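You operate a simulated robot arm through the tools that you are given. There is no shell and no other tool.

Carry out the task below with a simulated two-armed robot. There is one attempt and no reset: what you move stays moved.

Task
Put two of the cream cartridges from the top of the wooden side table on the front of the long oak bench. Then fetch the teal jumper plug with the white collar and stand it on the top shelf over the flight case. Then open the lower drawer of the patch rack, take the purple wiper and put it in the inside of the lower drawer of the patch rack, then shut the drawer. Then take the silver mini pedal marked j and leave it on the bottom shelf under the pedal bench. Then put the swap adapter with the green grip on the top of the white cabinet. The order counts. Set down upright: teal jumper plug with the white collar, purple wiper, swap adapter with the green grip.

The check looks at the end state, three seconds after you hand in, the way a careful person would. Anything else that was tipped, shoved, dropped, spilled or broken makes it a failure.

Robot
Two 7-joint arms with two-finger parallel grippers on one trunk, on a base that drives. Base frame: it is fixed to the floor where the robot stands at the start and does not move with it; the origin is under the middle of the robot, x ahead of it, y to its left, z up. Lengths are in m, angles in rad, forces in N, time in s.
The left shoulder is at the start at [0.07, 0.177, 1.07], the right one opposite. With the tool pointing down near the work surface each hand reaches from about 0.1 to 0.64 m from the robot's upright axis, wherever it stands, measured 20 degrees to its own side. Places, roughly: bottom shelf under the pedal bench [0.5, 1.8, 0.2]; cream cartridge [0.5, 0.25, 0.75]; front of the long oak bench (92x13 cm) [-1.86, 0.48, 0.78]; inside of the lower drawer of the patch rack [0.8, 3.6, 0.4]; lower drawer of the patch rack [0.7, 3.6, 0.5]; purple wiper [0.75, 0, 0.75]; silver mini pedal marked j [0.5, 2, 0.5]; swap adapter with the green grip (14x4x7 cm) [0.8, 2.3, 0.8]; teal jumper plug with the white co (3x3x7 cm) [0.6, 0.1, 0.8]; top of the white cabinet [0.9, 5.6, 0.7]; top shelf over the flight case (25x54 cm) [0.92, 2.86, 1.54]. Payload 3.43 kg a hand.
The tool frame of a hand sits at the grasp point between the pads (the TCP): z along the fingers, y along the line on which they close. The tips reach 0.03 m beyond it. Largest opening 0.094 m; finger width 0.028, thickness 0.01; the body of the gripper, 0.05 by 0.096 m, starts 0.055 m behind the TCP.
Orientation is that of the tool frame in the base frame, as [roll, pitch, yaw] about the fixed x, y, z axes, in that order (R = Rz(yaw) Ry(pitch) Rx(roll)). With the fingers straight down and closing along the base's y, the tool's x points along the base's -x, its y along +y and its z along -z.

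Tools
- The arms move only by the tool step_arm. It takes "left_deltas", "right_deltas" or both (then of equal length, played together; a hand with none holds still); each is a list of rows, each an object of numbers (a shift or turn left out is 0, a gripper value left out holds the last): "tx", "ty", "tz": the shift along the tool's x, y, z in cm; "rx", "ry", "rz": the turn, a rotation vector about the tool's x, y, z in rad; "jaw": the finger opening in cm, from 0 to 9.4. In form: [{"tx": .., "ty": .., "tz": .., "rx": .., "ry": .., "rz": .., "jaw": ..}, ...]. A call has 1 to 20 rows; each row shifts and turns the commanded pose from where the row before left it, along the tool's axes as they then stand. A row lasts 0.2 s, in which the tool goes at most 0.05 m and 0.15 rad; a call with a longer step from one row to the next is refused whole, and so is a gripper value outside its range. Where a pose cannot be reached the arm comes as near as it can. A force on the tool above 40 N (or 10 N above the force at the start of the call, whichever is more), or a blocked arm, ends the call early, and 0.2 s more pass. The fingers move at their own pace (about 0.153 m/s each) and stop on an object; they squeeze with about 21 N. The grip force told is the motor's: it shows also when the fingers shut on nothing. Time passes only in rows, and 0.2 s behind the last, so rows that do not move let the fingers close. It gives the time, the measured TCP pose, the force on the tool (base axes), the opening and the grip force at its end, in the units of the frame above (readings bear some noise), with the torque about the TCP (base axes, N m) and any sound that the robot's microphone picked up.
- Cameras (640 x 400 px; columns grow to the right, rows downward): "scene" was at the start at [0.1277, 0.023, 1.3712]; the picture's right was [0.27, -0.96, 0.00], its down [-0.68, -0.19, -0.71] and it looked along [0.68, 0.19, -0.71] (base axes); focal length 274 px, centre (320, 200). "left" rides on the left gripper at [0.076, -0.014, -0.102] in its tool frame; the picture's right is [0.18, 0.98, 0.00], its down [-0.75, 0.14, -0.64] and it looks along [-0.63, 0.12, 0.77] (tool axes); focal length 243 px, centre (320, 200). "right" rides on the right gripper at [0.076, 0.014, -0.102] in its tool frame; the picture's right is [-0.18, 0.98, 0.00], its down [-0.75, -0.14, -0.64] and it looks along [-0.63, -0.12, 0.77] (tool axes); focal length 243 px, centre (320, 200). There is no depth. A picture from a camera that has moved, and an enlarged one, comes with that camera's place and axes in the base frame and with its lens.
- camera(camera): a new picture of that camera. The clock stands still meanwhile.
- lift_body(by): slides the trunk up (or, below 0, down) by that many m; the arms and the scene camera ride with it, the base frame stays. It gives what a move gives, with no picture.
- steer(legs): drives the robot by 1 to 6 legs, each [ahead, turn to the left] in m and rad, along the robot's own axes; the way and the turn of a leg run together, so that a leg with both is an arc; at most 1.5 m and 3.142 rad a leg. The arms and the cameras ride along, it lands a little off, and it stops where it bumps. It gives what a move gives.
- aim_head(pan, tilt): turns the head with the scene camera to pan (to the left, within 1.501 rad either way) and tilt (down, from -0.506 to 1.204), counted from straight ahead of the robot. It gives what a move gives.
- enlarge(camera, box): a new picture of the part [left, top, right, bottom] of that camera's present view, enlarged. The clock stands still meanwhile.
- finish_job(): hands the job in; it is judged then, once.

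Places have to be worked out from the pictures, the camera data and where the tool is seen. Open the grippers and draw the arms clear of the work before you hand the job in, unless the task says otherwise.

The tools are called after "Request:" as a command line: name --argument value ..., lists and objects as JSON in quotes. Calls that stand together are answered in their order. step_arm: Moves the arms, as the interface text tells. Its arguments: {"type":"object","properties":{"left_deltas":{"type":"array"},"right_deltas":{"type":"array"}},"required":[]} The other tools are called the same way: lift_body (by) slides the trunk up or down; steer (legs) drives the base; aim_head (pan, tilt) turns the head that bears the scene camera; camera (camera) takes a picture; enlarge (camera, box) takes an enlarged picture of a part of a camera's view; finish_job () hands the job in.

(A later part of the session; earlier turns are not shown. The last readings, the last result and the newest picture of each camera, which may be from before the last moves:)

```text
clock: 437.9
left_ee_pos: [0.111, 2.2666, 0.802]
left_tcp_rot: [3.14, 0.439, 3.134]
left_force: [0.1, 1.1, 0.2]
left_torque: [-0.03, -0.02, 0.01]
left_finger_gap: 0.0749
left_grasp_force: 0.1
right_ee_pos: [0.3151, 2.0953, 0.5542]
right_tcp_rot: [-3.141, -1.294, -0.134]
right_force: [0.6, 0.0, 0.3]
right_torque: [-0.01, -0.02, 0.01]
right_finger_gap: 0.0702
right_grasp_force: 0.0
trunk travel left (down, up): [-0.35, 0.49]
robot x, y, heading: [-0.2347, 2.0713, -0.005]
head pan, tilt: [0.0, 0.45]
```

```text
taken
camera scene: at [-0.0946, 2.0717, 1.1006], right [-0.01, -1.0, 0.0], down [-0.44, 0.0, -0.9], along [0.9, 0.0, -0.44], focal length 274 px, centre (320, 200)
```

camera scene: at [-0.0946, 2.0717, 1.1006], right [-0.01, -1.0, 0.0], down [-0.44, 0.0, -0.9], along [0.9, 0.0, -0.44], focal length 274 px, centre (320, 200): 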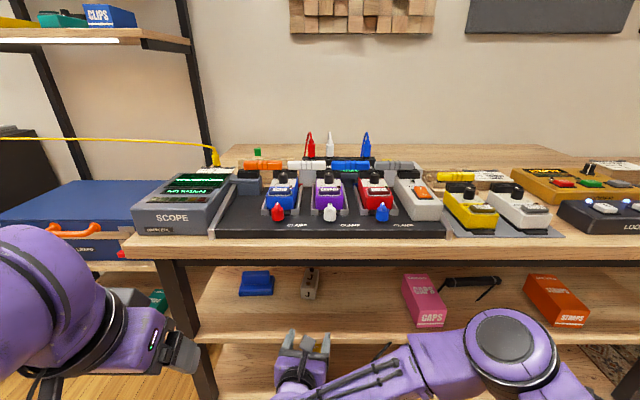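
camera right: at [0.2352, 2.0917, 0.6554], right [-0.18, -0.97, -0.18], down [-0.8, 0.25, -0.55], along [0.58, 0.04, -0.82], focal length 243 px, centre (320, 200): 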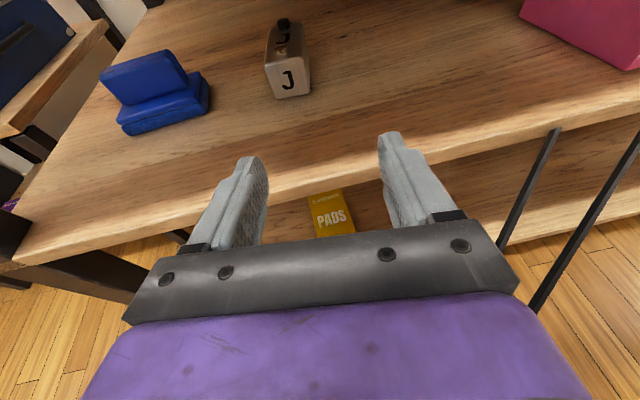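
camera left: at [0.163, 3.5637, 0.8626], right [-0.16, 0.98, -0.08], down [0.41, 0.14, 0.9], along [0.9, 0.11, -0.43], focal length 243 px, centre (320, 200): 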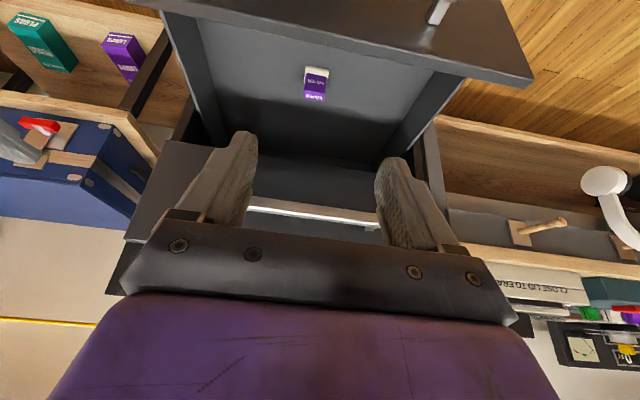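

J lies 3.3 cm left of the hand's line. I shift left and advance until the fingertips are about level with its front.

Request:
step_arm --right_deltas '[{"ty": -3.3}, {"tz": 2.9, "tx": 0.82}, {"tz": 2.9, "tx": 0.82}, {"tz": 2.9, "tx": 0.82}, {"tz": 2.9, "tx": 0.82}, {}]'

Request:
camera --camera "right"

Request:
camera --camera "scene"

```text
clock: 439.3
left_ee_pos: [0.1121, 2.268, 0.8004]
left_tcp_rot: [3.141, 0.439, 3.133]
left_force: [0.3, -0.7, -0.5]
left_torque: [0.04, -0.01, -0.03]
left_finger_gap: 0.0749
left_grasp_force: 0.1
right_ee_pos: [0.4415, 2.1138, 0.5542]
right_tcp_rot: [-3.14, -1.293, -0.137]
right_force: [-1.3, 0.1, -0.4]
right_torque: [0.0, -0.01, 0.01]
right_finger_gap: 0.07
right_grasp_force: 0.1
trunk travel left (down, up): [-0.35, 0.49]
robot x, y, heading: [-0.2394, 2.07, -0.004]
head pan, tilt: [0.0, 0.45]
```

```text
taken
camera right: at [0.3613, 2.1113, 0.6556], right [-0.18, -0.97, -0.18], down [-0.8, 0.25, -0.55], along [0.58, 0.04, -0.82], focal length 243 px, centre (320, 200)
```

right: 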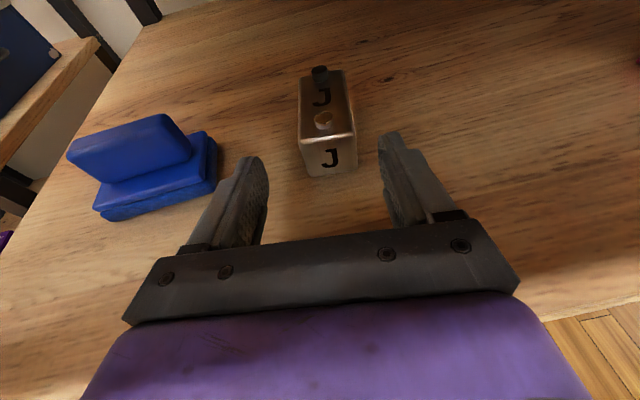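

```text
taken
camera scene: at [-0.0946, 2.0718, 1.1006], right [-0.01, -1.0, 0.0], down [-0.44, 0.0, -0.9], along [0.9, 0.0, -0.44], focal length 274 px, centre (320, 200)
```

scene: 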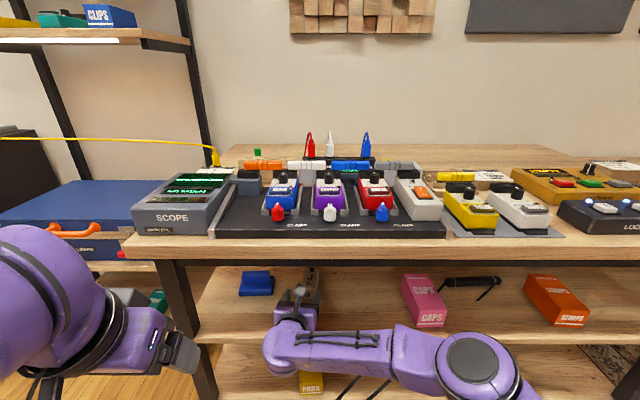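

J is centred between the fingers (front at x 0.495, top z 0.538). I lower 2.5 cm, advance 8.3 cm alongside it, and check.

Request:
step_arm --right_deltas '[{"tx": -1.2, "tz": 0.34, "ty": 0.25}, {"tx": -1.2, "tz": 0.34}, {"tz": 2.0, "tx": 0.57}, {"tz": 2.0, "tx": 0.57}, {"tz": 2.0, "tx": 0.57}, {"tz": 2.0, "tx": 0.57}, {}]'

Request:
camera --camera "right"

```text
clock: 440.9
left_ee_pos: [0.1126, 2.2677, 0.8018]
left_tcp_rot: [3.141, 0.437, 3.132]
left_force: [0.3, 0.8, 0.0]
left_torque: [0.02, 0.01, 0.02]
left_finger_gap: 0.0748
left_grasp_force: 0.2
right_ee_pos: [0.5198, 2.1015, 0.5281]
right_tcp_rot: [-3.139, -1.294, -0.139]
right_force: [0.5, 0.3, -1.2]
right_torque: [0.0, -0.02, -0.04]
right_finger_gap: 0.0702
right_grasp_force: 0.1
trunk travel left (down, up): [-0.35, 0.49]
robot x, y, heading: [-0.2371, 2.07, -0.008]
head pan, tilt: [0.0, 0.45]
```

```text
taken
camera right: at [0.4412, 2.0975, 0.6292], right [-0.18, -0.97, -0.18], down [-0.8, 0.25, -0.55], along [0.58, 0.04, -0.82], focal length 243 px, centre (320, 200)
```

right: 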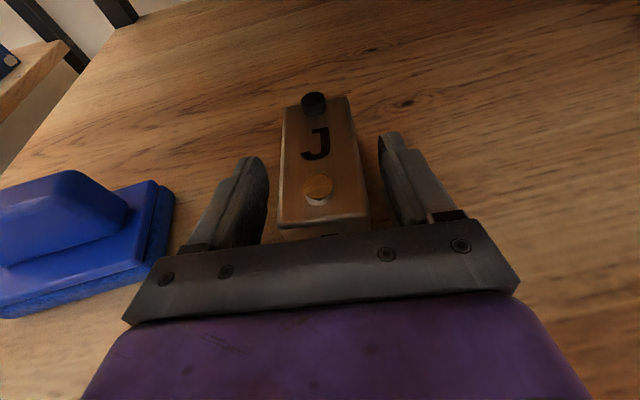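

J is nicely between the fingers. I close on it.

Request:
step_arm --right_deltas '[{"jaw": 5.5}, {"jaw": 4.6}, {"jaw": 4.0}, {"jaw": 3.0}, {}, {}]'

Request:
camera --camera "right"

```text
clock: 442.3
left_ee_pos: [0.1122, 2.2676, 0.8016]
left_tcp_rot: [-3.142, 0.439, 3.133]
left_force: [0.2, -0.1, 0.6]
left_torque: [0.0, 0.01, 0.0]
left_finger_gap: 0.0748
left_grasp_force: 0.0
right_ee_pos: [0.52, 2.1007, 0.5289]
right_tcp_rot: [-3.139, -1.295, -0.136]
right_force: [1.2, -1.2, 0.7]
right_torque: [0.02, -0.09, -0.02]
right_finger_gap: 0.0462
right_grasp_force: 20.8
trunk travel left (down, up): [-0.35, 0.49]
robot x, y, heading: [-0.2346, 2.0766, -0.001]
head pan, tilt: [0.0, 0.45]
```

```text
taken
camera right: at [0.4411, 2.0973, 0.6294], right [-0.18, -0.97, -0.18], down [-0.8, 0.25, -0.55], along [0.58, 0.04, -0.82], focal length 243 px, centre (320, 200)
```

right: 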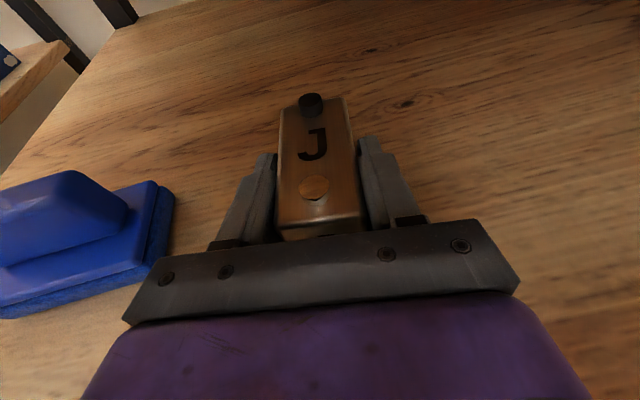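

Held at 4.6 cm with 21 N. I lift it 4 cm and bring it straight out of the shelf.

Request:
step_arm --right_deltas '[{"tx": 0.96, "tz": -0.27}, {"tx": 1.44, "tz": -0.41}, {"tx": 1.44, "tz": -0.41}, {"tz": -2.62, "tx": -0.744, "ty": 0.374}, {"tz": -2.62, "tx": -0.744, "ty": 0.374}, {"tz": -2.62, "tx": -0.744, "ty": 0.374}, {"tz": -2.62, "tx": -0.744, "ty": 0.374}, {"tz": -2.62, "tx": -0.744, "ty": 0.374}, {"tz": -2.62, "tx": -0.744, "ty": 0.374}, {"tz": -2.62, "tx": -0.744, "ty": 0.374}, {"tz": -2.62, "tx": -0.744, "ty": 0.374}, {"tz": -2.62, "tx": -0.744, "ty": 0.374}, {}]'

Request:
camera --camera "right"

Request:
camera --camera "scene"

```text
clock: 445.1
left_ee_pos: [0.1124, 2.2695, 0.801]
left_tcp_rot: [-3.14, 0.439, 3.133]
left_force: [0.7, 0.7, 0.5]
left_torque: [0.03, 0.02, 0.01]
left_finger_gap: 0.0751
left_grasp_force: 0.1
right_ee_pos: [0.2706, 2.0977, 0.5725]
right_tcp_rot: [3.141, -1.293, -0.134]
right_force: [-0.6, -1.1, -1.6]
right_torque: [-0.05, 0.01, 0.02]
right_finger_gap: 0.0462
right_grasp_force: 21.0
trunk travel left (down, up): [-0.35, 0.49]
robot x, y, heading: [-0.2348, 2.0735, -0.005]
head pan, tilt: [0.0, 0.45]
```

```text
taken
camera right: at [0.1923, 2.0949, 0.6722], right [-0.18, -0.97, -0.18], down [-0.8, 0.25, -0.55], along [0.58, 0.04, -0.82], focal length 243 px, centre (320, 200)
```

right: 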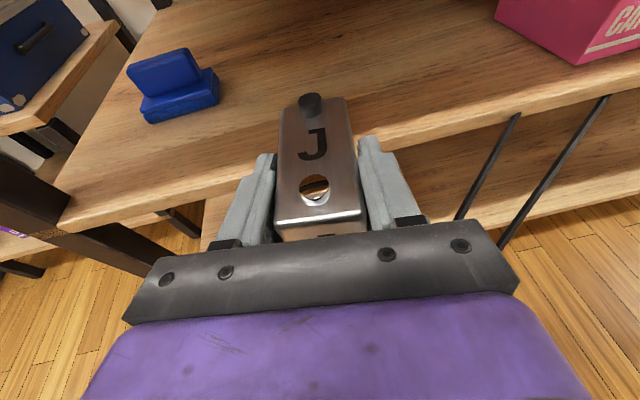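

```text
taken
camera scene: at [-0.0943, 2.0717, 1.1005], right [-0.01, -1.0, 0.0], down [-0.44, 0.0, -0.9], along [0.9, 0.0, -0.44], focal length 274 px, centre (320, 200)
```

scene: 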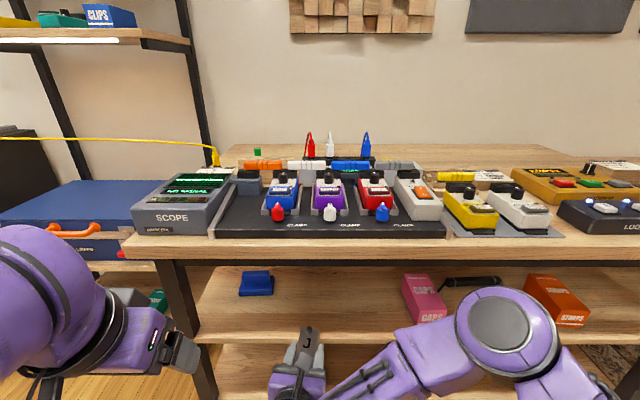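

J is out and held firmly. I pull back 5 cm more and lower the trunk by 0.3 m to look into the bottom shelf.

Request:
step_arm --right_deltas '[{"tz": -2.4, "tx": -0.68, "ty": 0.34}, {"tz": -2.4, "tx": -0.68, "ty": 0.34}, {}]'

Request:
lift_body --by -0.3

Request:
aim_head --pan -0.2 --tilt 0.5

Request:
camera --camera "scene"

Request:
camera --camera "right"

```text
clock: 445.9
left_ee_pos: [0.1128, 2.2679, 0.8015]
left_tcp_rot: [3.141, 0.438, 3.132]
left_force: [-0.8, 0.1, 0.2]
left_torque: [0.0, -0.02, 0.0]
left_finger_gap: 0.0748
left_grasp_force: 0.0
right_ee_pos: [0.2198, 2.1006, 0.5718]
right_tcp_rot: [3.141, -1.293, -0.136]
right_force: [-0.2, 0.2, -1.5]
right_torque: [0.01, 0.0, -0.02]
right_finger_gap: 0.0463
right_grasp_force: 20.5
trunk travel left (down, up): [-0.35, 0.49]
robot x, y, heading: [-0.2376, 2.0711, -0.004]
head pan, tilt: [0.0, 0.45]
```

```text
clock: 448.9
left_ee_pos: [0.113, 2.2685, 0.5026]
left_tcp_rot: [3.141, 0.437, 3.134]
left_force: [-0.5, 0.2, 0.5]
left_torque: [0.0, 0.03, -0.02]
left_finger_gap: 0.0749
left_grasp_force: 0.0
right_ee_pos: [0.2203, 2.1002, 0.2719]
right_tcp_rot: [3.141, -1.294, -0.136]
right_force: [0.1, -0.3, -2.2]
right_torque: [0.0, 0.04, 0.01]
right_finger_gap: 0.0461
right_grasp_force: 20.9
trunk travel left (down, up): [-0.05, 0.79]
robot x, y, heading: [-0.237, 2.0724, -0.005]
head pan, tilt: [0.0, 0.45]
```

```text
clock: 449.6
left_ee_pos: [0.1128, 2.2684, 0.5008]
left_tcp_rot: [3.141, 0.439, 3.132]
left_force: [0.1, 0.3, -0.6]
left_torque: [-0.05, 0.0, 0.01]
left_finger_gap: 0.0751
left_grasp_force: 0.0
right_ee_pos: [0.2211, 2.1005, 0.2719]
right_tcp_rot: [-3.141, -1.294, -0.136]
right_force: [0.5, 0.2, -2.9]
right_torque: [0.02, -0.02, 0.02]
right_finger_gap: 0.0461
right_grasp_force: 21.2
trunk travel left (down, up): [-0.05, 0.79]
robot x, y, heading: [-0.2362, 2.0744, -0.001]
head pan, tilt: [-0.201, 0.499]
```

```text
taken
camera scene: at [-0.0973, 2.0537, 0.7961], right [-0.2, -0.98, 0.0], down [-0.47, 0.1, -0.88], along [0.86, -0.18, -0.48], focal length 274 px, centre (320, 200)
```

scene: 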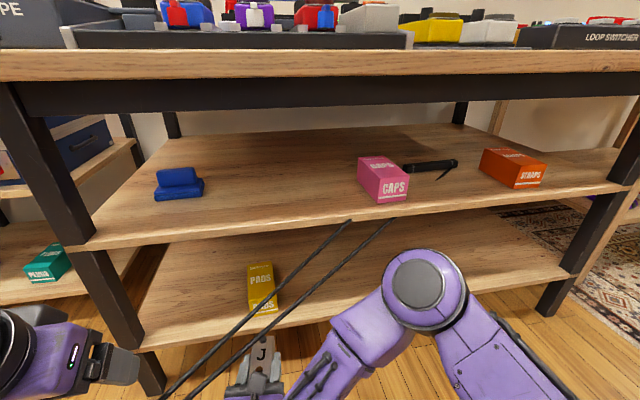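

```text
taken
camera right: at [0.1412, 2.0967, 0.3723], right [-0.18, -0.97, -0.18], down [-0.8, 0.25, -0.55], along [0.58, 0.04, -0.82], focal length 243 px, centre (320, 200)
```

right: 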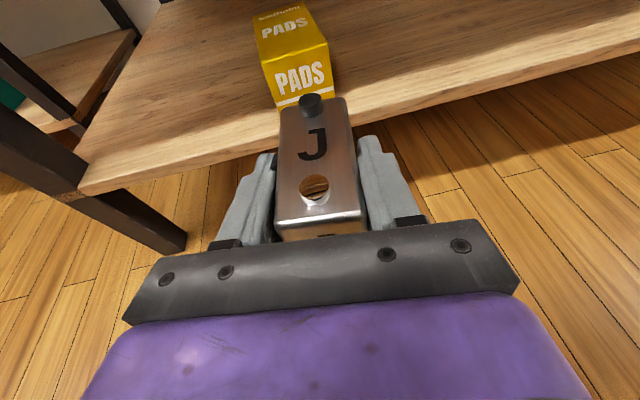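

The bottom shelf is free to the right of the PADS box. I straighten the hand, move J 18 cm right, then drive 0.1 m closer.

Request:
step_arm --right_deltas '[{"rx": 0.131, "rz": -0.037}, {"ty": 3}, {"ty": 3}, {"ty": 3}, {"ty": 3}, {"ty": 3}, {"ty": 3}, {}]'

Request:
steer --legs '[[0.1, 0.0]]'

Request:
camera --camera "right"

Request:
camera --camera "scene"

```text
clock: 451.4
left_ee_pos: [0.1128, 2.2678, 0.5027]
left_tcp_rot: [-3.14, 0.438, 3.133]
left_force: [0.6, -0.2, -0.3]
left_torque: [0.01, -0.01, 0.04]
left_finger_gap: 0.0749
left_grasp_force: 0.0
right_ee_pos: [0.223, 1.9203, 0.2718]
right_tcp_rot: [-3.14, -1.294, -0.002]
right_force: [0.1, -0.8, -1.9]
right_torque: [0.01, 0.01, -0.01]
right_finger_gap: 0.0462
right_grasp_force: 20.6
trunk travel left (down, up): [-0.05, 0.79]
robot x, y, heading: [-0.2314, 2.0719, -0.013]
head pan, tilt: [-0.201, 0.499]
```

```text
clock: 452.6
left_ee_pos: [0.2128, 2.2665, 0.5012]
left_tcp_rot: [3.141, 0.437, 3.129]
left_force: [-0.3, -0.1, 0.3]
left_torque: [-0.02, 0.0, 0.01]
left_finger_gap: 0.075
left_grasp_force: 0.1
right_ee_pos: [0.3214, 1.9185, 0.2711]
right_tcp_rot: [-3.139, -1.292, -0.003]
right_force: [-0.4, 0.7, -1.9]
right_torque: [-0.05, 0.02, 0.0]
right_finger_gap: 0.046
right_grasp_force: 20.7
trunk travel left (down, up): [-0.05, 0.79]
robot x, y, heading: [-0.1352, 2.0683, -0.011]
head pan, tilt: [-0.201, 0.499]
```

```text
taken
camera right: at [0.2443, 1.9041, 0.3717], right [-0.05, -0.98, -0.18], down [-0.82, 0.14, -0.55], along [0.56, 0.12, -0.82], focal length 243 px, centre (320, 200)
```

right: 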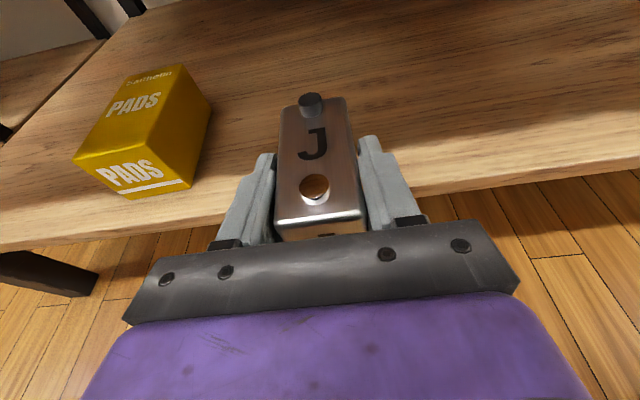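

```text
taken
camera scene: at [0.0021, 2.0525, 0.7961], right [-0.21, -0.98, 0.0], down [-0.47, 0.1, -0.88], along [0.86, -0.18, -0.48], focal length 274 px, centre (320, 200)
```

scene: 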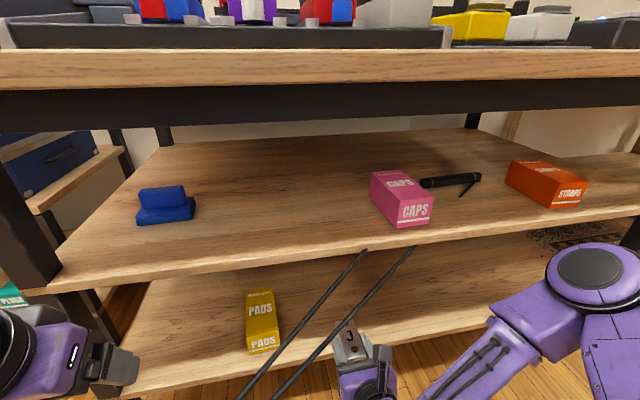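

Clear ahead. I move J forward over the shelf to about x 0.47.

Request:
step_arm --right_deltas '[{"tz": 2.9, "tx": 0.82}, {"tz": 2.9, "tx": 0.82}, {"tz": 2.9, "tx": 0.82}, {"tz": 2.9, "tx": 0.82}, {"tz": 2.9, "tx": 0.82}, {}]'

Request:
camera --camera "right"

Request:
camera --camera "scene"

```text
clock: 453.9
left_ee_pos: [0.2124, 2.2664, 0.502]
left_tcp_rot: [-3.142, 0.438, 3.131]
left_force: [-0.4, 0.8, 0.4]
left_torque: [-0.03, 0.01, 0.03]
left_finger_gap: 0.0752
left_grasp_force: 0.1
right_ee_pos: [0.4753, 1.9203, 0.2678]
right_tcp_rot: [-3.139, -1.293, -0.004]
right_force: [-0.5, 0.5, -2.5]
right_torque: [0.01, 0.02, -0.01]
right_finger_gap: 0.0462
right_grasp_force: 20.7
trunk travel left (down, up): [-0.05, 0.79]
robot x, y, heading: [-0.1357, 2.0756, -0.005]
head pan, tilt: [-0.201, 0.499]
```

```text
taken
camera right: at [0.3966, 1.9058, 0.3691], right [-0.05, -0.98, -0.18], down [-0.82, 0.14, -0.55], along [0.56, 0.12, -0.82], focal length 243 px, centre (320, 200)
```

right: 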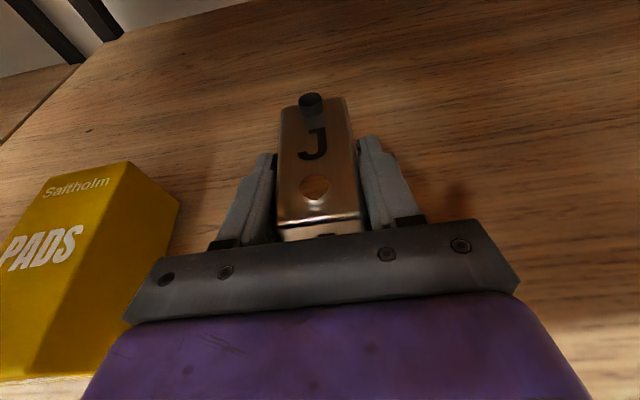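

```text
taken
camera scene: at [0.0022, 2.0525, 0.796], right [-0.21, -0.98, 0.0], down [-0.47, 0.1, -0.88], along [0.86, -0.18, -0.48], focal length 274 px, centre (320, 200)
```

scene: 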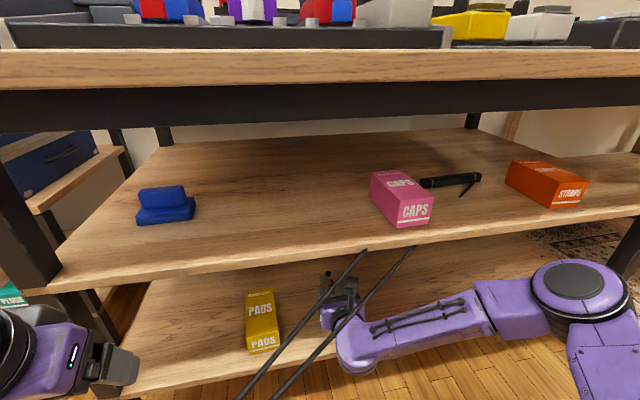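

J is over the bottom shelf, well right of the PADS box. I lower it in small steps.

Request:
step_arm --right_deltas '[{"tx": -0.96, "tz": 0.27}, {"tx": -0.96, "tz": 0.27}, {"tx": -0.48, "tz": 0.14}, {}]'

Request:
step_arm --right_deltas '[{"tx": -0.38, "tz": 0.11}, {"tx": -0.38, "tz": 0.11}, {}]'

Request:
camera --camera "right"

```text
clock: 454.9
left_ee_pos: [0.213, 2.2672, 0.5014]
left_tcp_rot: [-3.141, 0.437, 3.129]
left_force: [0.0, 0.5, 0.1]
left_torque: [-0.02, -0.03, 0.02]
left_finger_gap: 0.0751
left_grasp_force: 0.0
right_ee_pos: [0.474, 1.9193, 0.2454]
right_tcp_rot: [-3.14, -1.293, -0.004]
right_force: [0.0, -0.2, -2.3]
right_torque: [0.0, 0.06, -0.01]
right_finger_gap: 0.0463
right_grasp_force: 20.7
trunk travel left (down, up): [-0.05, 0.79]
robot x, y, heading: [-0.1327, 2.0725, -0.005]
head pan, tilt: [-0.201, 0.499]
```

```text
clock: 455.8
left_ee_pos: [0.2129, 2.2676, 0.502]
left_tcp_rot: [3.141, 0.438, 3.129]
left_force: [-0.3, -0.8, -0.3]
left_torque: [0.01, 0.02, -0.03]
left_finger_gap: 0.075
left_grasp_force: 0.0
right_ee_pos: [0.4752, 1.9179, 0.2367]
right_tcp_rot: [-3.14, -1.293, -0.003]
right_force: [-0.2, -1.4, -2.2]
right_torque: [0.0, -0.01, 0.03]
right_finger_gap: 0.0463
right_grasp_force: 20.8
trunk travel left (down, up): [-0.05, 0.79]
robot x, y, heading: [-0.1355, 2.0722, -0.013]
head pan, tilt: [-0.201, 0.499]
```

```text
taken
camera right: at [0.3961, 1.9048, 0.337], right [-0.05, -0.98, -0.18], down [-0.82, 0.14, -0.55], along [0.56, 0.12, -0.82], focal length 243 px, centre (320, 200)
```

right: 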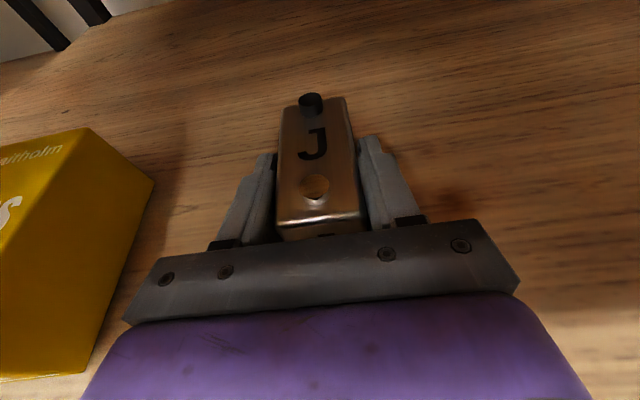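

Not touching yet at TCP z 0.237. I go on in 3 mm steps.

Request:
step_arm --right_deltas '[{"tx": -0.29, "tz": 0.08}, {"tx": -0.29, "tz": 0.08}, {}]'

Request:
step_arm --right_deltas '[{"tx": -0.29, "tz": 0.08}, {}]'

Request:
step_arm --right_deltas '[{"tx": -0.29, "tz": 0.08}, {}]'

```text
clock: 456.6
left_ee_pos: [0.2128, 2.2664, 0.5005]
left_tcp_rot: [3.141, 0.437, 3.129]
left_force: [-0.4, -0.7, -1.5]
left_torque: [-0.01, -0.02, -0.01]
left_finger_gap: 0.0752
left_grasp_force: 0.1
right_ee_pos: [0.4735, 1.9192, 0.2317]
right_tcp_rot: [-3.139, -1.293, 0.0]
right_force: [0.3, 0.0, -1.4]
right_torque: [0.0, 0.03, 0.0]
right_finger_gap: 0.0467
right_grasp_force: 21.5
trunk travel left (down, up): [-0.05, 0.79]
robot x, y, heading: [-0.1339, 2.0713, -0.004]
head pan, tilt: [-0.201, 0.499]
```

```text
clock: 457.1
left_ee_pos: [0.2132, 2.2675, 0.5025]
left_tcp_rot: [-3.141, 0.439, 3.13]
left_force: [0.9, -1.2, 0.3]
left_torque: [0.02, 0.01, 0.0]
left_finger_gap: 0.0749
left_grasp_force: 0.1
right_ee_pos: [0.4734, 1.9171, 0.2293]
right_tcp_rot: [-3.141, -1.294, -0.003]
right_force: [-0.1, -0.1, 2.3]
right_torque: [-0.02, 0.18, 0.03]
right_finger_gap: 0.0461
right_grasp_force: 21.0
trunk travel left (down, up): [-0.05, 0.79]
robot x, y, heading: [-0.1351, 2.0713, -0.01]
head pan, tilt: [-0.201, 0.499]
```

```text
clock: 457.8
left_ee_pos: [0.211, 2.2668, 0.5014]
left_tcp_rot: [-3.141, 0.442, 3.129]
left_force: [0.3, -1.0, 0.0]
left_torque: [0.02, -0.02, -0.05]
left_finger_gap: 0.075
left_grasp_force: 0.0
right_ee_pos: [0.4743, 1.9174, 0.2276]
right_tcp_rot: [-3.138, -1.298, -0.005]
right_force: [1.9, -4.3, 14.5]
right_torque: [-0.07, 0.12, 0.05]
right_finger_gap: 0.0463
right_grasp_force: 20.7
trunk travel left (down, up): [-0.05, 0.79]
robot x, y, heading: [-0.1337, 2.0712, -0.004]
head pan, tilt: [-0.201, 0.499]
```

Contact (14 N). I ease up 1 mm and open the fingers.

Request:
step_arm --right_deltas '[{"tx": 0.1, "tz": -0.03}, {"jaw": 5.0}, {"jaw": 5.6}, {"jaw": 6.4}, {"jaw": 7.2}, {}]'

Request:
camera --camera "right"

```text
clock: 459.1
left_ee_pos: [0.2121, 2.2663, 0.5036]
left_tcp_rot: [-3.14, 0.44, 3.131]
left_force: [-0.4, -0.8, -0.2]
left_torque: [0.01, 0.0, 0.0]
left_finger_gap: 0.075
left_grasp_force: 0.1
right_ee_pos: [0.4732, 1.9188, 0.2263]
right_tcp_rot: [-3.141, -1.295, -0.002]
right_force: [6.8, -3.2, 13.0]
right_torque: [-0.12, 0.75, 0.24]
right_finger_gap: 0.072
right_grasp_force: 0.0
trunk travel left (down, up): [-0.05, 0.79]
robot x, y, heading: [-0.1327, 2.0691, -0.007]
head pan, tilt: [-0.201, 0.499]
```

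```text
taken
camera right: at [0.3955, 1.9042, 0.3283], right [-0.05, -0.98, -0.18], down [-0.82, 0.14, -0.55], along [0.57, 0.12, -0.82], focal length 243 px, centre (320, 200)
```

right: 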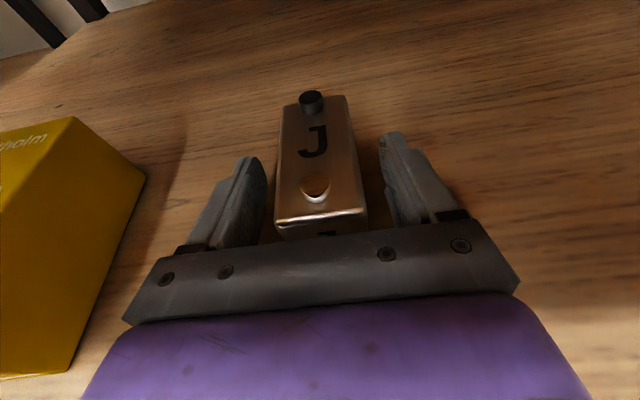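

J is released, but a 13 N upward force remains, so something of the hand rests on the shelf. I raise slightly and re-read.

Request:
step_arm --right_deltas '[{"tx": 0.29, "tz": -0.08}, {"tx": 0.29, "tz": -0.08}, {}]'

Request:
camera --camera "right"

```text
clock: 459.9
left_ee_pos: [0.2134, 2.2675, 0.5013]
left_tcp_rot: [3.141, 0.438, 3.13]
left_force: [0.1, 0.6, -0.8]
left_torque: [0.03, 0.04, -0.01]
left_finger_gap: 0.0751
left_grasp_force: 0.0
right_ee_pos: [0.4719, 1.9176, 0.2322]
right_tcp_rot: [-3.14, -1.291, -0.004]
right_force: [0.4, 0.2, -0.8]
right_torque: [0.0, -0.01, 0.01]
right_finger_gap: 0.0719
right_grasp_force: 0.1
trunk travel left (down, up): [-0.05, 0.79]
robot x, y, heading: [-0.1391, 2.0706, -0.004]
head pan, tilt: [-0.201, 0.499]
```

```text
taken
camera right: at [0.3946, 1.9042, 0.3327], right [-0.05, -0.98, -0.18], down [-0.82, 0.14, -0.55], along [0.56, 0.12, -0.82], focal length 243 px, centre (320, 200)
```

right: 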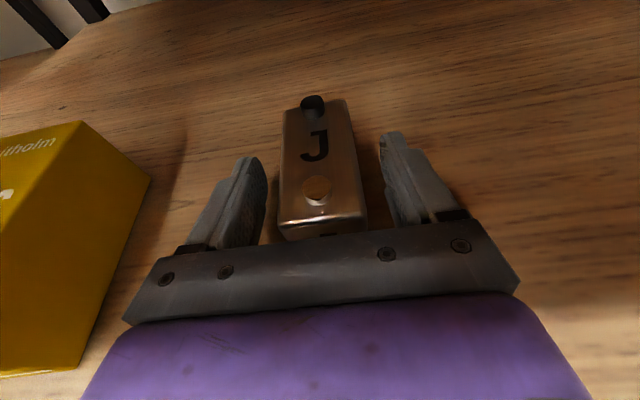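

Free of contact and J stays put. I withdraw straight back.

Request:
step_arm --right_deltas '[{"tz": -0.96, "tx": -0.1}, {"tz": -1.9, "tx": -0.4}, {"tz": -2.9, "tx": -0.82}, {"tz": -2.9, "tx": -0.82}, {"tz": -2.9, "tx": -0.82}, {"tz": -2.9, "tx": -0.82}, {"tz": -2.9, "tx": -0.82}, {"tz": -2.9, "tx": -0.82}, {}]'

Request:
camera --camera "right"

Request:
camera --camera "scene"

```text
clock: 461.9
left_ee_pos: [0.2126, 2.2665, 0.502]
left_tcp_rot: [3.141, 0.439, 3.13]
left_force: [0.2, -0.8, 0.6]
left_torque: [0.01, 0.0, -0.02]
left_finger_gap: 0.0748
left_grasp_force: 0.1
right_ee_pos: [0.2622, 1.919, 0.2363]
right_tcp_rot: [-3.141, -1.293, -0.004]
right_force: [-0.6, 0.1, -0.2]
right_torque: [0.05, -0.05, 0.02]
right_finger_gap: 0.0718
right_grasp_force: 0.2
trunk travel left (down, up): [-0.05, 0.79]
robot x, y, heading: [-0.1365, 2.0715, -0.006]
head pan, tilt: [-0.201, 0.499]
```

```text
taken
camera right: at [0.1853, 1.9046, 0.3363], right [-0.05, -0.98, -0.18], down [-0.82, 0.14, -0.55], along [0.57, 0.12, -0.82], focal length 243 px, centre (320, 200)
```

right: 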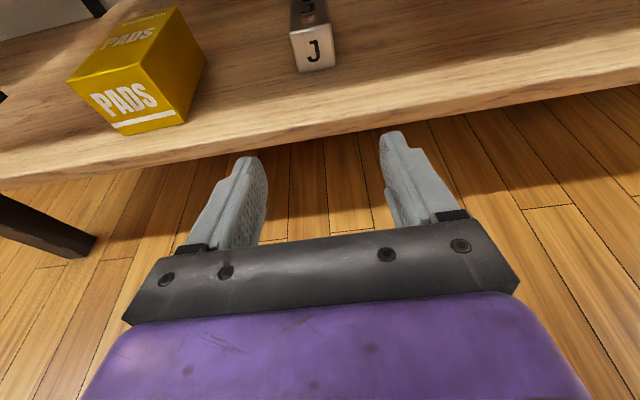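

```text
taken
camera scene: at [0.002, 2.0525, 0.7961], right [-0.21, -0.98, 0.0], down [-0.47, 0.1, -0.88], along [0.86, -0.18, -0.48], focal length 274 px, centre (320, 200)
```

scene: 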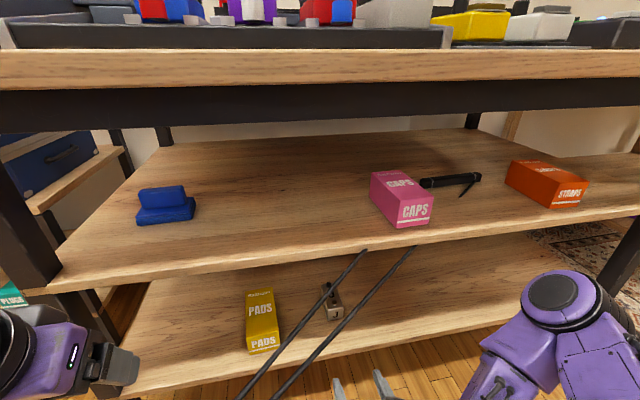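

J stands on the bottom shelf. I back off, raise the trunk and look for the swap adapter with the green grip on the bench top.

Request:
steer --legs '[[-0.2, 0.0]]'

Request:
lift_body --by 0.7

Request:
aim_head --pan 0.1 --tilt 0.5

Request:
camera --camera "scene"

Request:
enlarge --camera "scene" --box '[180, 120, 420, 290]'

```text
clock: 463.6
left_ee_pos: [0.0125, 2.2683, 0.5011]
left_tcp_rot: [3.14, 0.438, 3.128]
left_force: [0.3, -0.3, -0.3]
left_torque: [0.0, 0.02, 0.03]
left_finger_gap: 0.0748
left_grasp_force: 0.1
right_ee_pos: [0.0617, 1.9196, 0.2372]
right_tcp_rot: [-3.14, -1.296, -0.005]
right_force: [-0.2, -0.3, 0.0]
right_torque: [0.0, -0.01, -0.01]
right_finger_gap: 0.0721
right_grasp_force: 0.1
trunk travel left (down, up): [-0.05, 0.79]
robot x, y, heading: [-0.3368, 2.0737, -0.015]
head pan, tilt: [-0.201, 0.499]
```

```text
refused: 0.7 is not a number from -0.4 to 0.4
```

```text
clock: 464.4
left_ee_pos: [0.0124, 2.2682, 0.5009]
left_tcp_rot: [-3.14, 0.44, 3.128]
left_force: [-0.6, -0.2, 0.2]
left_torque: [-0.01, -0.02, -0.02]
left_finger_gap: 0.0753
left_grasp_force: 0.2
right_ee_pos: [0.0623, 1.9198, 0.2356]
right_tcp_rot: [-3.14, -1.295, -0.006]
right_force: [-0.3, -0.3, -1.0]
right_torque: [0.02, -0.01, 0.01]
right_finger_gap: 0.072
right_grasp_force: 0.0
trunk travel left (down, up): [-0.05, 0.79]
robot x, y, heading: [-0.3372, 2.0743, -0.013]
head pan, tilt: [0.099, 0.499]
```

```text
taken
camera scene: at [-0.1973, 2.0811, 0.7961], right [0.09, -1.0, 0.0], down [-0.48, -0.04, -0.88], along [0.87, 0.08, -0.48], focal length 274 px, centre (320, 200)
```

scene: 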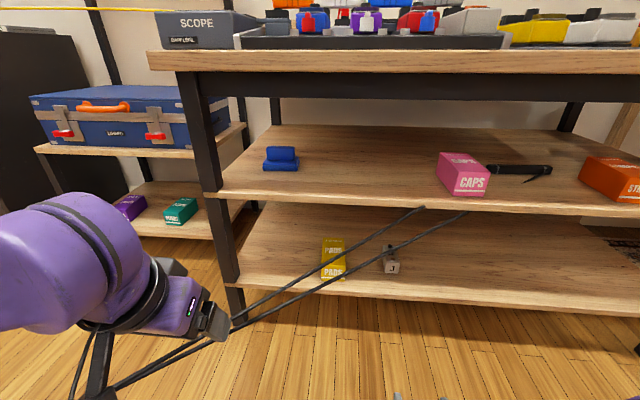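

```text
2.35 times, centred on (300, 205) of scene
camera zoom: at [-0.1973, 2.0811, 0.7961], right [0.09, -1.0, 0.0], down [-0.48, -0.04, -0.88], along [0.87, 0.08, -0.48], focal length 643 px, centre (367, 188)
```

zoom: 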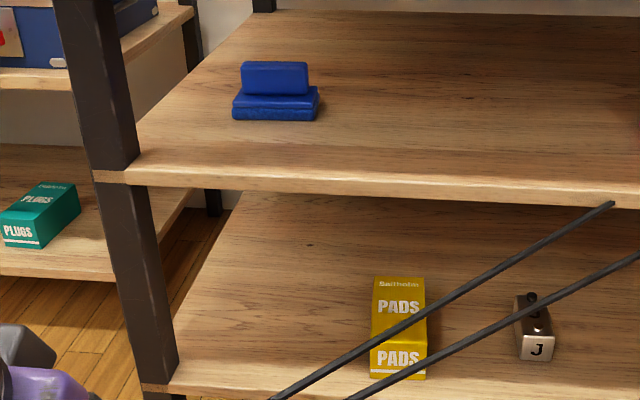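

J and the PADS box stand properly on the bottom shelf. The lift takes at most 0.4 m a call, so I raise the trunk in two steps.

Request:
lift_body --by 0.4

Request:
lift_body --by 0.35

Request:
camera --camera "scene"

Request:
enlarge --camera "scene" --box '[200, 140, 400, 290]'

```text
clock: 468.2
left_ee_pos: [0.0121, 2.2678, 0.9003]
left_tcp_rot: [-3.141, 0.438, 3.126]
left_force: [0.5, 0.1, -1.1]
left_torque: [-0.01, 0.03, 0.02]
left_finger_gap: 0.075
left_grasp_force: 0.0
right_ee_pos: [0.063, 1.9193, 0.6357]
right_tcp_rot: [-3.14, -1.296, -0.006]
right_force: [0.2, -0.3, 0.1]
right_torque: [0.0, 0.02, -0.01]
right_finger_gap: 0.0719
right_grasp_force: 0.0
trunk travel left (down, up): [-0.45, 0.39]
robot x, y, heading: [-0.3401, 2.0742, -0.015]
head pan, tilt: [0.099, 0.499]
```

```text
clock: 471.6
left_ee_pos: [0.0122, 2.2668, 1.2521]
left_tcp_rot: [-3.141, 0.437, 3.127]
left_force: [0.3, 0.5, -0.4]
left_torque: [0.0, 0.01, -0.01]
left_finger_gap: 0.0746
left_grasp_force: 0.1
right_ee_pos: [0.0625, 1.9202, 0.9859]
right_tcp_rot: [-3.139, -1.295, -0.006]
right_force: [0.3, 0.2, -0.1]
right_torque: [-0.04, -0.02, 0.0]
right_finger_gap: 0.0718
right_grasp_force: 0.0
trunk travel left (down, up): [-0.8, 0.04]
robot x, y, heading: [-0.3348, 2.0733, -0.012]
head pan, tilt: [0.099, 0.499]
```

```text
taken
camera scene: at [-0.1971, 2.0812, 1.546], right [0.09, -1.0, 0.0], down [-0.48, -0.04, -0.88], along [0.87, 0.08, -0.48], focal length 274 px, centre (320, 200)
```

scene: 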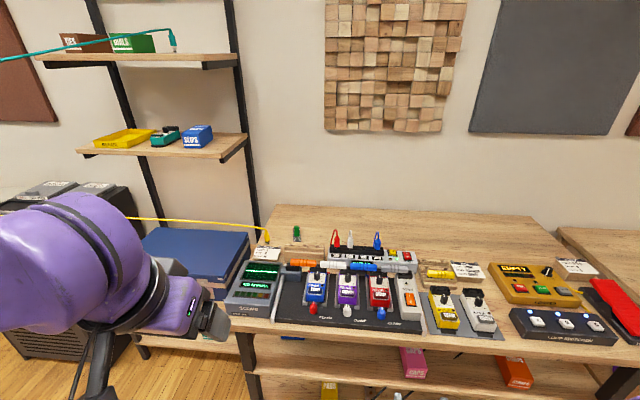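

```text
2.67 times, centred on (300, 215) of scene
camera zoom: at [-0.1971, 2.0812, 1.546], right [0.09, -1.0, 0.0], down [-0.48, -0.04, -0.88], along [0.87, 0.08, -0.48], focal length 729 px, centre (373, 160)
```

zoom: 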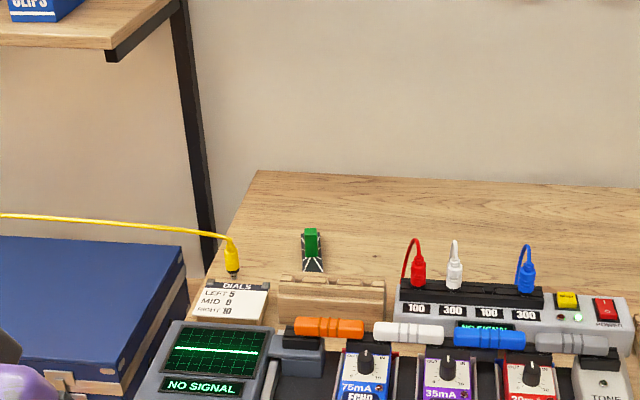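

The swap adapter with the green grip is at the back left of the bench top, near (0.79, 2.27), behind a wooden block; the teal plug still stands on its shelf. I drive to stand in line with it for the right hand.

Request:
step_arm --right_deltas '[{"tx": 3.85, "tz": -1.1, "ry": -0.13}, {"tx": 3.85, "tz": -1.1, "ry": -0.13}, {"ry": -0.13}, {"ry": -0.12}, {}]'

Request:
steer --legs '[[0.0, 0.68], [0.46, 0.0], [0.0, -0.67]]'

Request:
aim_head --pan -0.1 --tilt 0.65

Request:
camera --camera "scene"

Request:
camera --camera "right"

```text
clock: 472.8
left_ee_pos: [0.0117, 2.2678, 1.2513]
left_tcp_rot: [-3.141, 0.44, 3.129]
left_force: [1.1, -0.2, 0.2]
left_torque: [0.0, 0.0, -0.02]
left_finger_gap: 0.0748
left_grasp_force: 0.0
right_ee_pos: [0.1043, 1.9428, 1.0443]
right_tcp_rot: [3.141, -0.783, -0.007]
right_force: [0.7, -0.7, 0.1]
right_torque: [-0.02, -0.02, -0.01]
right_finger_gap: 0.0718
right_grasp_force: 0.0
right hand out of reach, approached as far as the arm can: row 1, 2
trunk travel left (down, up): [-0.8, 0.04]
robot x, y, heading: [-0.3401, 2.0717, -0.012]
head pan, tilt: [0.099, 0.499]
```

```text
clock: 479.1
left_ee_pos: [0.3713, 2.5501, 1.2517]
left_tcp_rot: [-3.141, 0.438, 3.131]
left_force: [0.0, -1.0, 0.1]
left_torque: [-0.02, -0.04, -0.01]
left_finger_gap: 0.075
left_grasp_force: 0.0
right_ee_pos: [0.464, 2.2249, 1.0424]
right_tcp_rot: [3.141, -0.783, 0.0]
right_force: [0.0, -0.4, 0.1]
right_torque: [-0.01, 0.02, -0.01]
right_finger_gap: 0.072
right_grasp_force: 0.1
trunk travel left (down, up): [-0.8, 0.04]
robot x, y, heading: [0.0236, 2.3543, 0.0]
head pan, tilt: [0.099, 0.499]
```

```text
clock: 479.9
left_ee_pos: [0.373, 2.5489, 1.2523]
left_tcp_rot: [3.142, 0.438, 3.133]
left_force: [0.2, 0.6, -0.6]
left_torque: [0.02, -0.01, 0.02]
left_finger_gap: 0.0753
left_grasp_force: 0.1
right_ee_pos: [0.4655, 2.2227, 1.0419]
right_tcp_rot: [3.141, -0.783, 0.0]
right_force: [-0.2, -0.3, -0.3]
right_torque: [0.02, 0.0, -0.01]
right_finger_gap: 0.0717
right_grasp_force: 0.1
trunk travel left (down, up): [-0.8, 0.04]
robot x, y, heading: [0.0221, 2.3522, -0.007]
head pan, tilt: [-0.099, 0.649]
```

```text
taken
camera scene: at [0.159, 2.3436, 1.5328], right [-0.1, -0.99, 0.0], down [-0.6, 0.06, -0.8], along [0.79, -0.08, -0.6], focal length 274 px, centre (320, 200)
```

scene: 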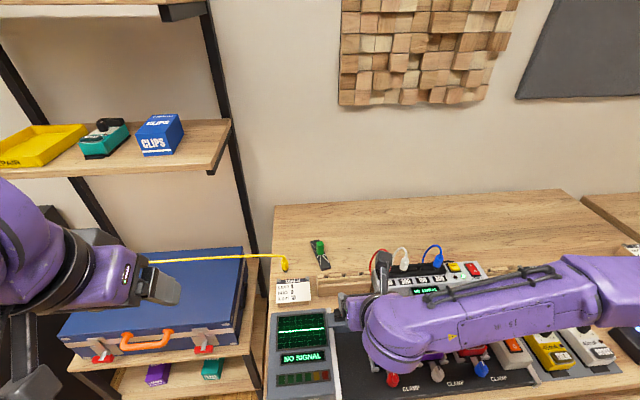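

```text
taken
camera right: at [0.4471, 2.209, 1.1682], right [-0.13, -0.98, -0.13], down [-0.99, 0.14, -0.08], along [0.09, 0.12, -0.99], focal length 243 px, centre (320, 200)
```

right: 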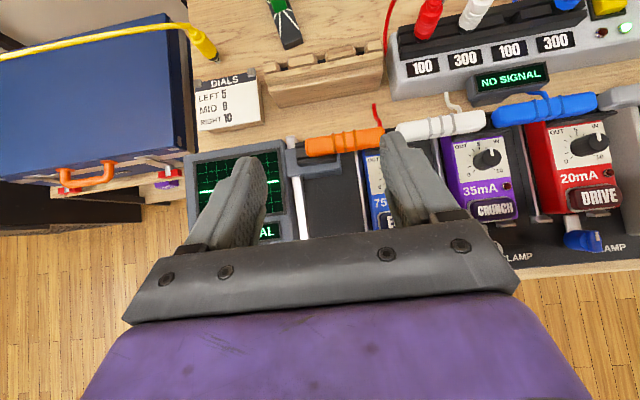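

The adapter is in view from the head. I enlarge it.

Request:
enlarge --camera "scene" --box '[270, 220, 390, 310]'

Request:
enlarge --camera "right" --box '[180, 0, 420, 150]'

```text
4.44 times, centred on (330, 265) of scene
camera zoom: at [0.159, 2.3436, 1.5328], right [-0.1, -0.99, 0.0], down [-0.6, 0.06, -0.8], along [0.79, -0.08, -0.6], focal length 1215 px, centre (276, -89)
```

zoom: 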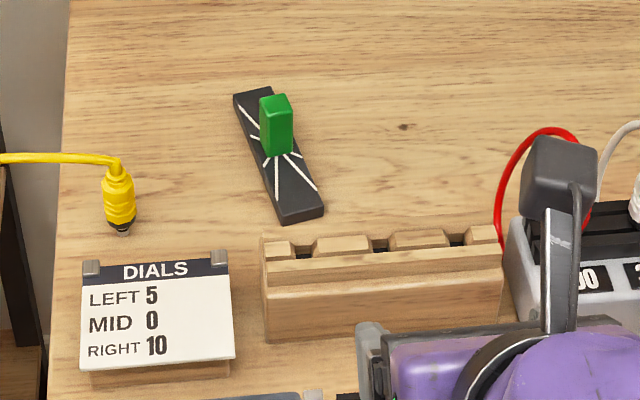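

```text
2.67 times, centred on (300, 75) of right
camera zoom: at [0.4471, 2.209, 1.1682], right [-0.13, -0.98, -0.13], down [-0.99, 0.14, -0.08], along [0.09, 0.12, -0.99], focal length 647 px, centre (373, 533)
```

zoom: 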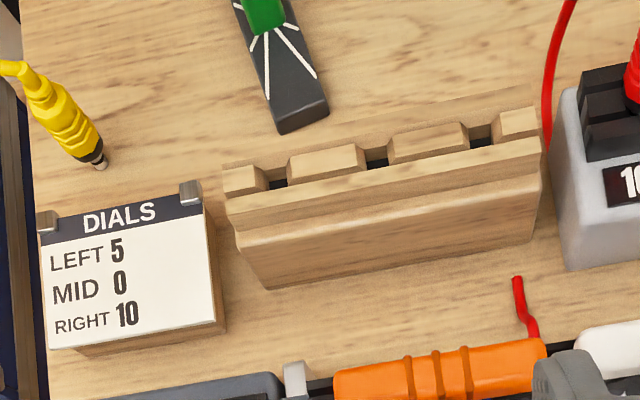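

The adapter is a flat 13×4 cm plate on the bench (z ≈ 0.795) turned about 0.24 rad, with the green block upright at its middle near (0.803, 2.276), top z ≈ 0.868. I raise the hand, lower the trunk 0.2 m for reach, and bring the hand over it.

Request:
step_arm --right_deltas '[{"tx": 2.8, "tz": -2.8}, {"tx": 2.8, "tz": -2.8}, {"tx": 2.8, "tz": -2.8}, {"tx": 2.8, "tz": -2.8}, {"tx": 2.1, "tz": 2.1}, {"tx": 2.1, "tz": 2.1}, {"tx": 2.1, "tz": 2.1}, {}]'

Request:
lift_body --by -0.2

Request:
camera --camera "right"

```text
clock: 481.7
left_ee_pos: [0.3708, 2.5502, 1.2507]
left_tcp_rot: [-3.141, 0.437, 3.131]
left_force: [0.4, -0.3, -0.6]
left_torque: [-0.03, 0.01, 0.01]
left_finger_gap: 0.0751
left_grasp_force: 0.1
right_ee_pos: [0.5564, 2.2211, 1.1996]
right_tcp_rot: [-3.141, -0.784, -0.002]
right_force: [0.6, -0.9, 1.2]
right_torque: [0.0, 0.0, 0.01]
right_finger_gap: 0.0721
right_grasp_force: 0.1
trunk travel left (down, up): [-0.8, 0.04]
robot x, y, heading: [0.0232, 2.3527, -0.003]
head pan, tilt: [-0.099, 0.649]
```

```text
clock: 483.8
left_ee_pos: [0.3713, 2.5492, 1.0513]
left_tcp_rot: [-3.139, 0.439, 3.132]
left_force: [-0.4, -0.1, -0.1]
left_torque: [-0.03, -0.02, 0.0]
left_finger_gap: 0.0749
left_grasp_force: 0.0
right_ee_pos: [0.5557, 2.2209, 1.0]
right_tcp_rot: [-3.141, -0.784, -0.001]
right_force: [-0.1, 0.3, 0.1]
right_torque: [0.0, -0.03, -0.02]
right_finger_gap: 0.072
right_grasp_force: 0.1
trunk travel left (down, up): [-0.6, 0.24]
robot x, y, heading: [0.021, 2.35, -0.005]
head pan, tilt: [-0.099, 0.649]
```

```text
taken
camera right: at [0.5373, 2.2071, 1.1254], right [-0.13, -0.98, -0.13], down [-0.99, 0.14, -0.08], along [0.09, 0.12, -0.99], focal length 243 px, centre (320, 200)
```

right: 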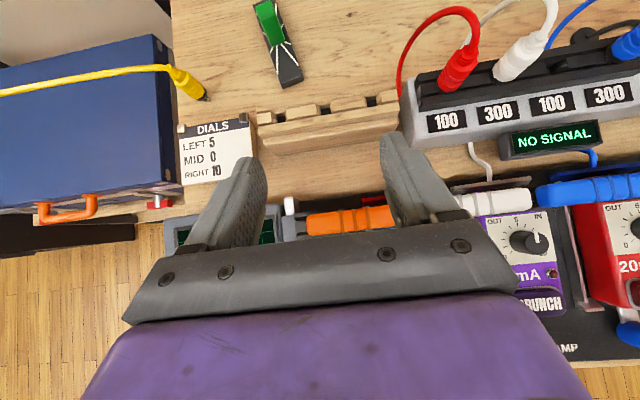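

I turn the hand 0.24 rad to match the plate and move over the green grip, stopping 6 cm above grip height.

Request:
step_arm --right_deltas '[{"rx": 0.085, "rz": -0.085}, {"rx": 0.085, "rz": -0.085}, {"tx": 1.83, "tz": 3.23, "ty": 0.07}, {"tx": 1.83, "tz": 3.23, "ty": 0.07}, {"tx": 1.83, "tz": 3.23, "ty": 0.07}, {"tx": 1.83, "tz": 3.23, "ty": 0.07}, {"tx": 1.83, "tz": 3.23, "ty": 0.07}, {"tx": 1.83, "tz": 3.23, "ty": 0.07}, {"tx": 1.83, "tz": 3.23, "ty": 0.07}, {}]'

Request:
camera --camera "right"

Request:
camera --camera "scene"

```text
clock: 486.0
left_ee_pos: [0.3704, 2.5495, 1.051]
left_tcp_rot: [-3.141, 0.442, 3.13]
left_force: [0.2, -0.7, -0.1]
left_torque: [0.02, -0.03, 0.02]
left_finger_gap: 0.0751
left_grasp_force: 0.1
right_ee_pos: [0.7967, 2.2767, 0.9326]
right_tcp_rot: [-3.14, -0.784, 0.242]
right_force: [-0.3, -0.3, 0.4]
right_torque: [0.01, 0.01, 0.02]
right_finger_gap: 0.0719
right_grasp_force: 0.0
trunk travel left (down, up): [-0.6, 0.24]
robot x, y, heading: [0.0235, 2.3532, -0.007]
head pan, tilt: [-0.099, 0.649]
```

```text
taken
camera right: at [0.7832, 2.2575, 1.0575], right [0.11, -0.99, -0.13], down [-0.99, -0.1, -0.08], along [0.06, 0.14, -0.99], focal length 243 px, centre (320, 200)
```

right: 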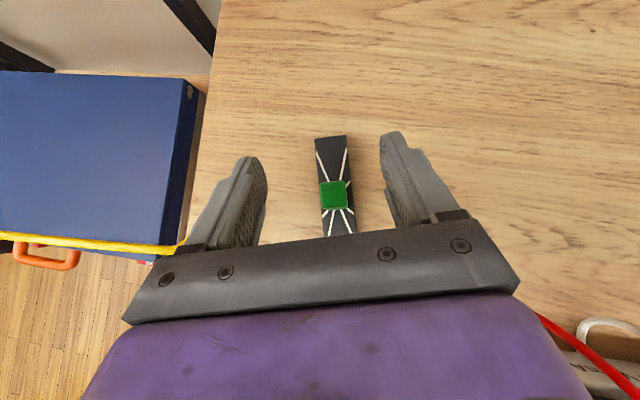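

```text
taken
camera scene: at [0.158, 2.343, 1.3328], right [-0.1, -0.99, 0.0], down [-0.6, 0.06, -0.8], along [0.79, -0.08, -0.6], focal length 274 px, centre (320, 200)
```

scene: 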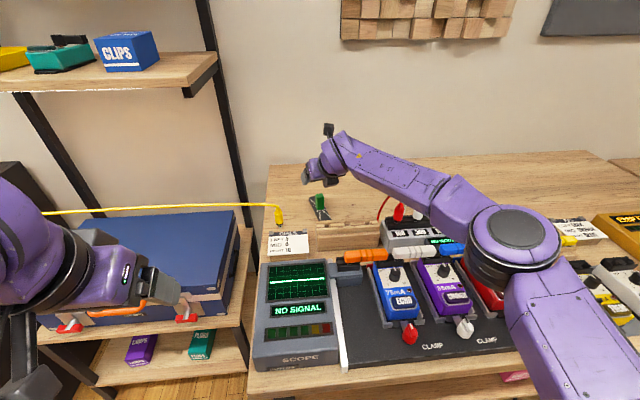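

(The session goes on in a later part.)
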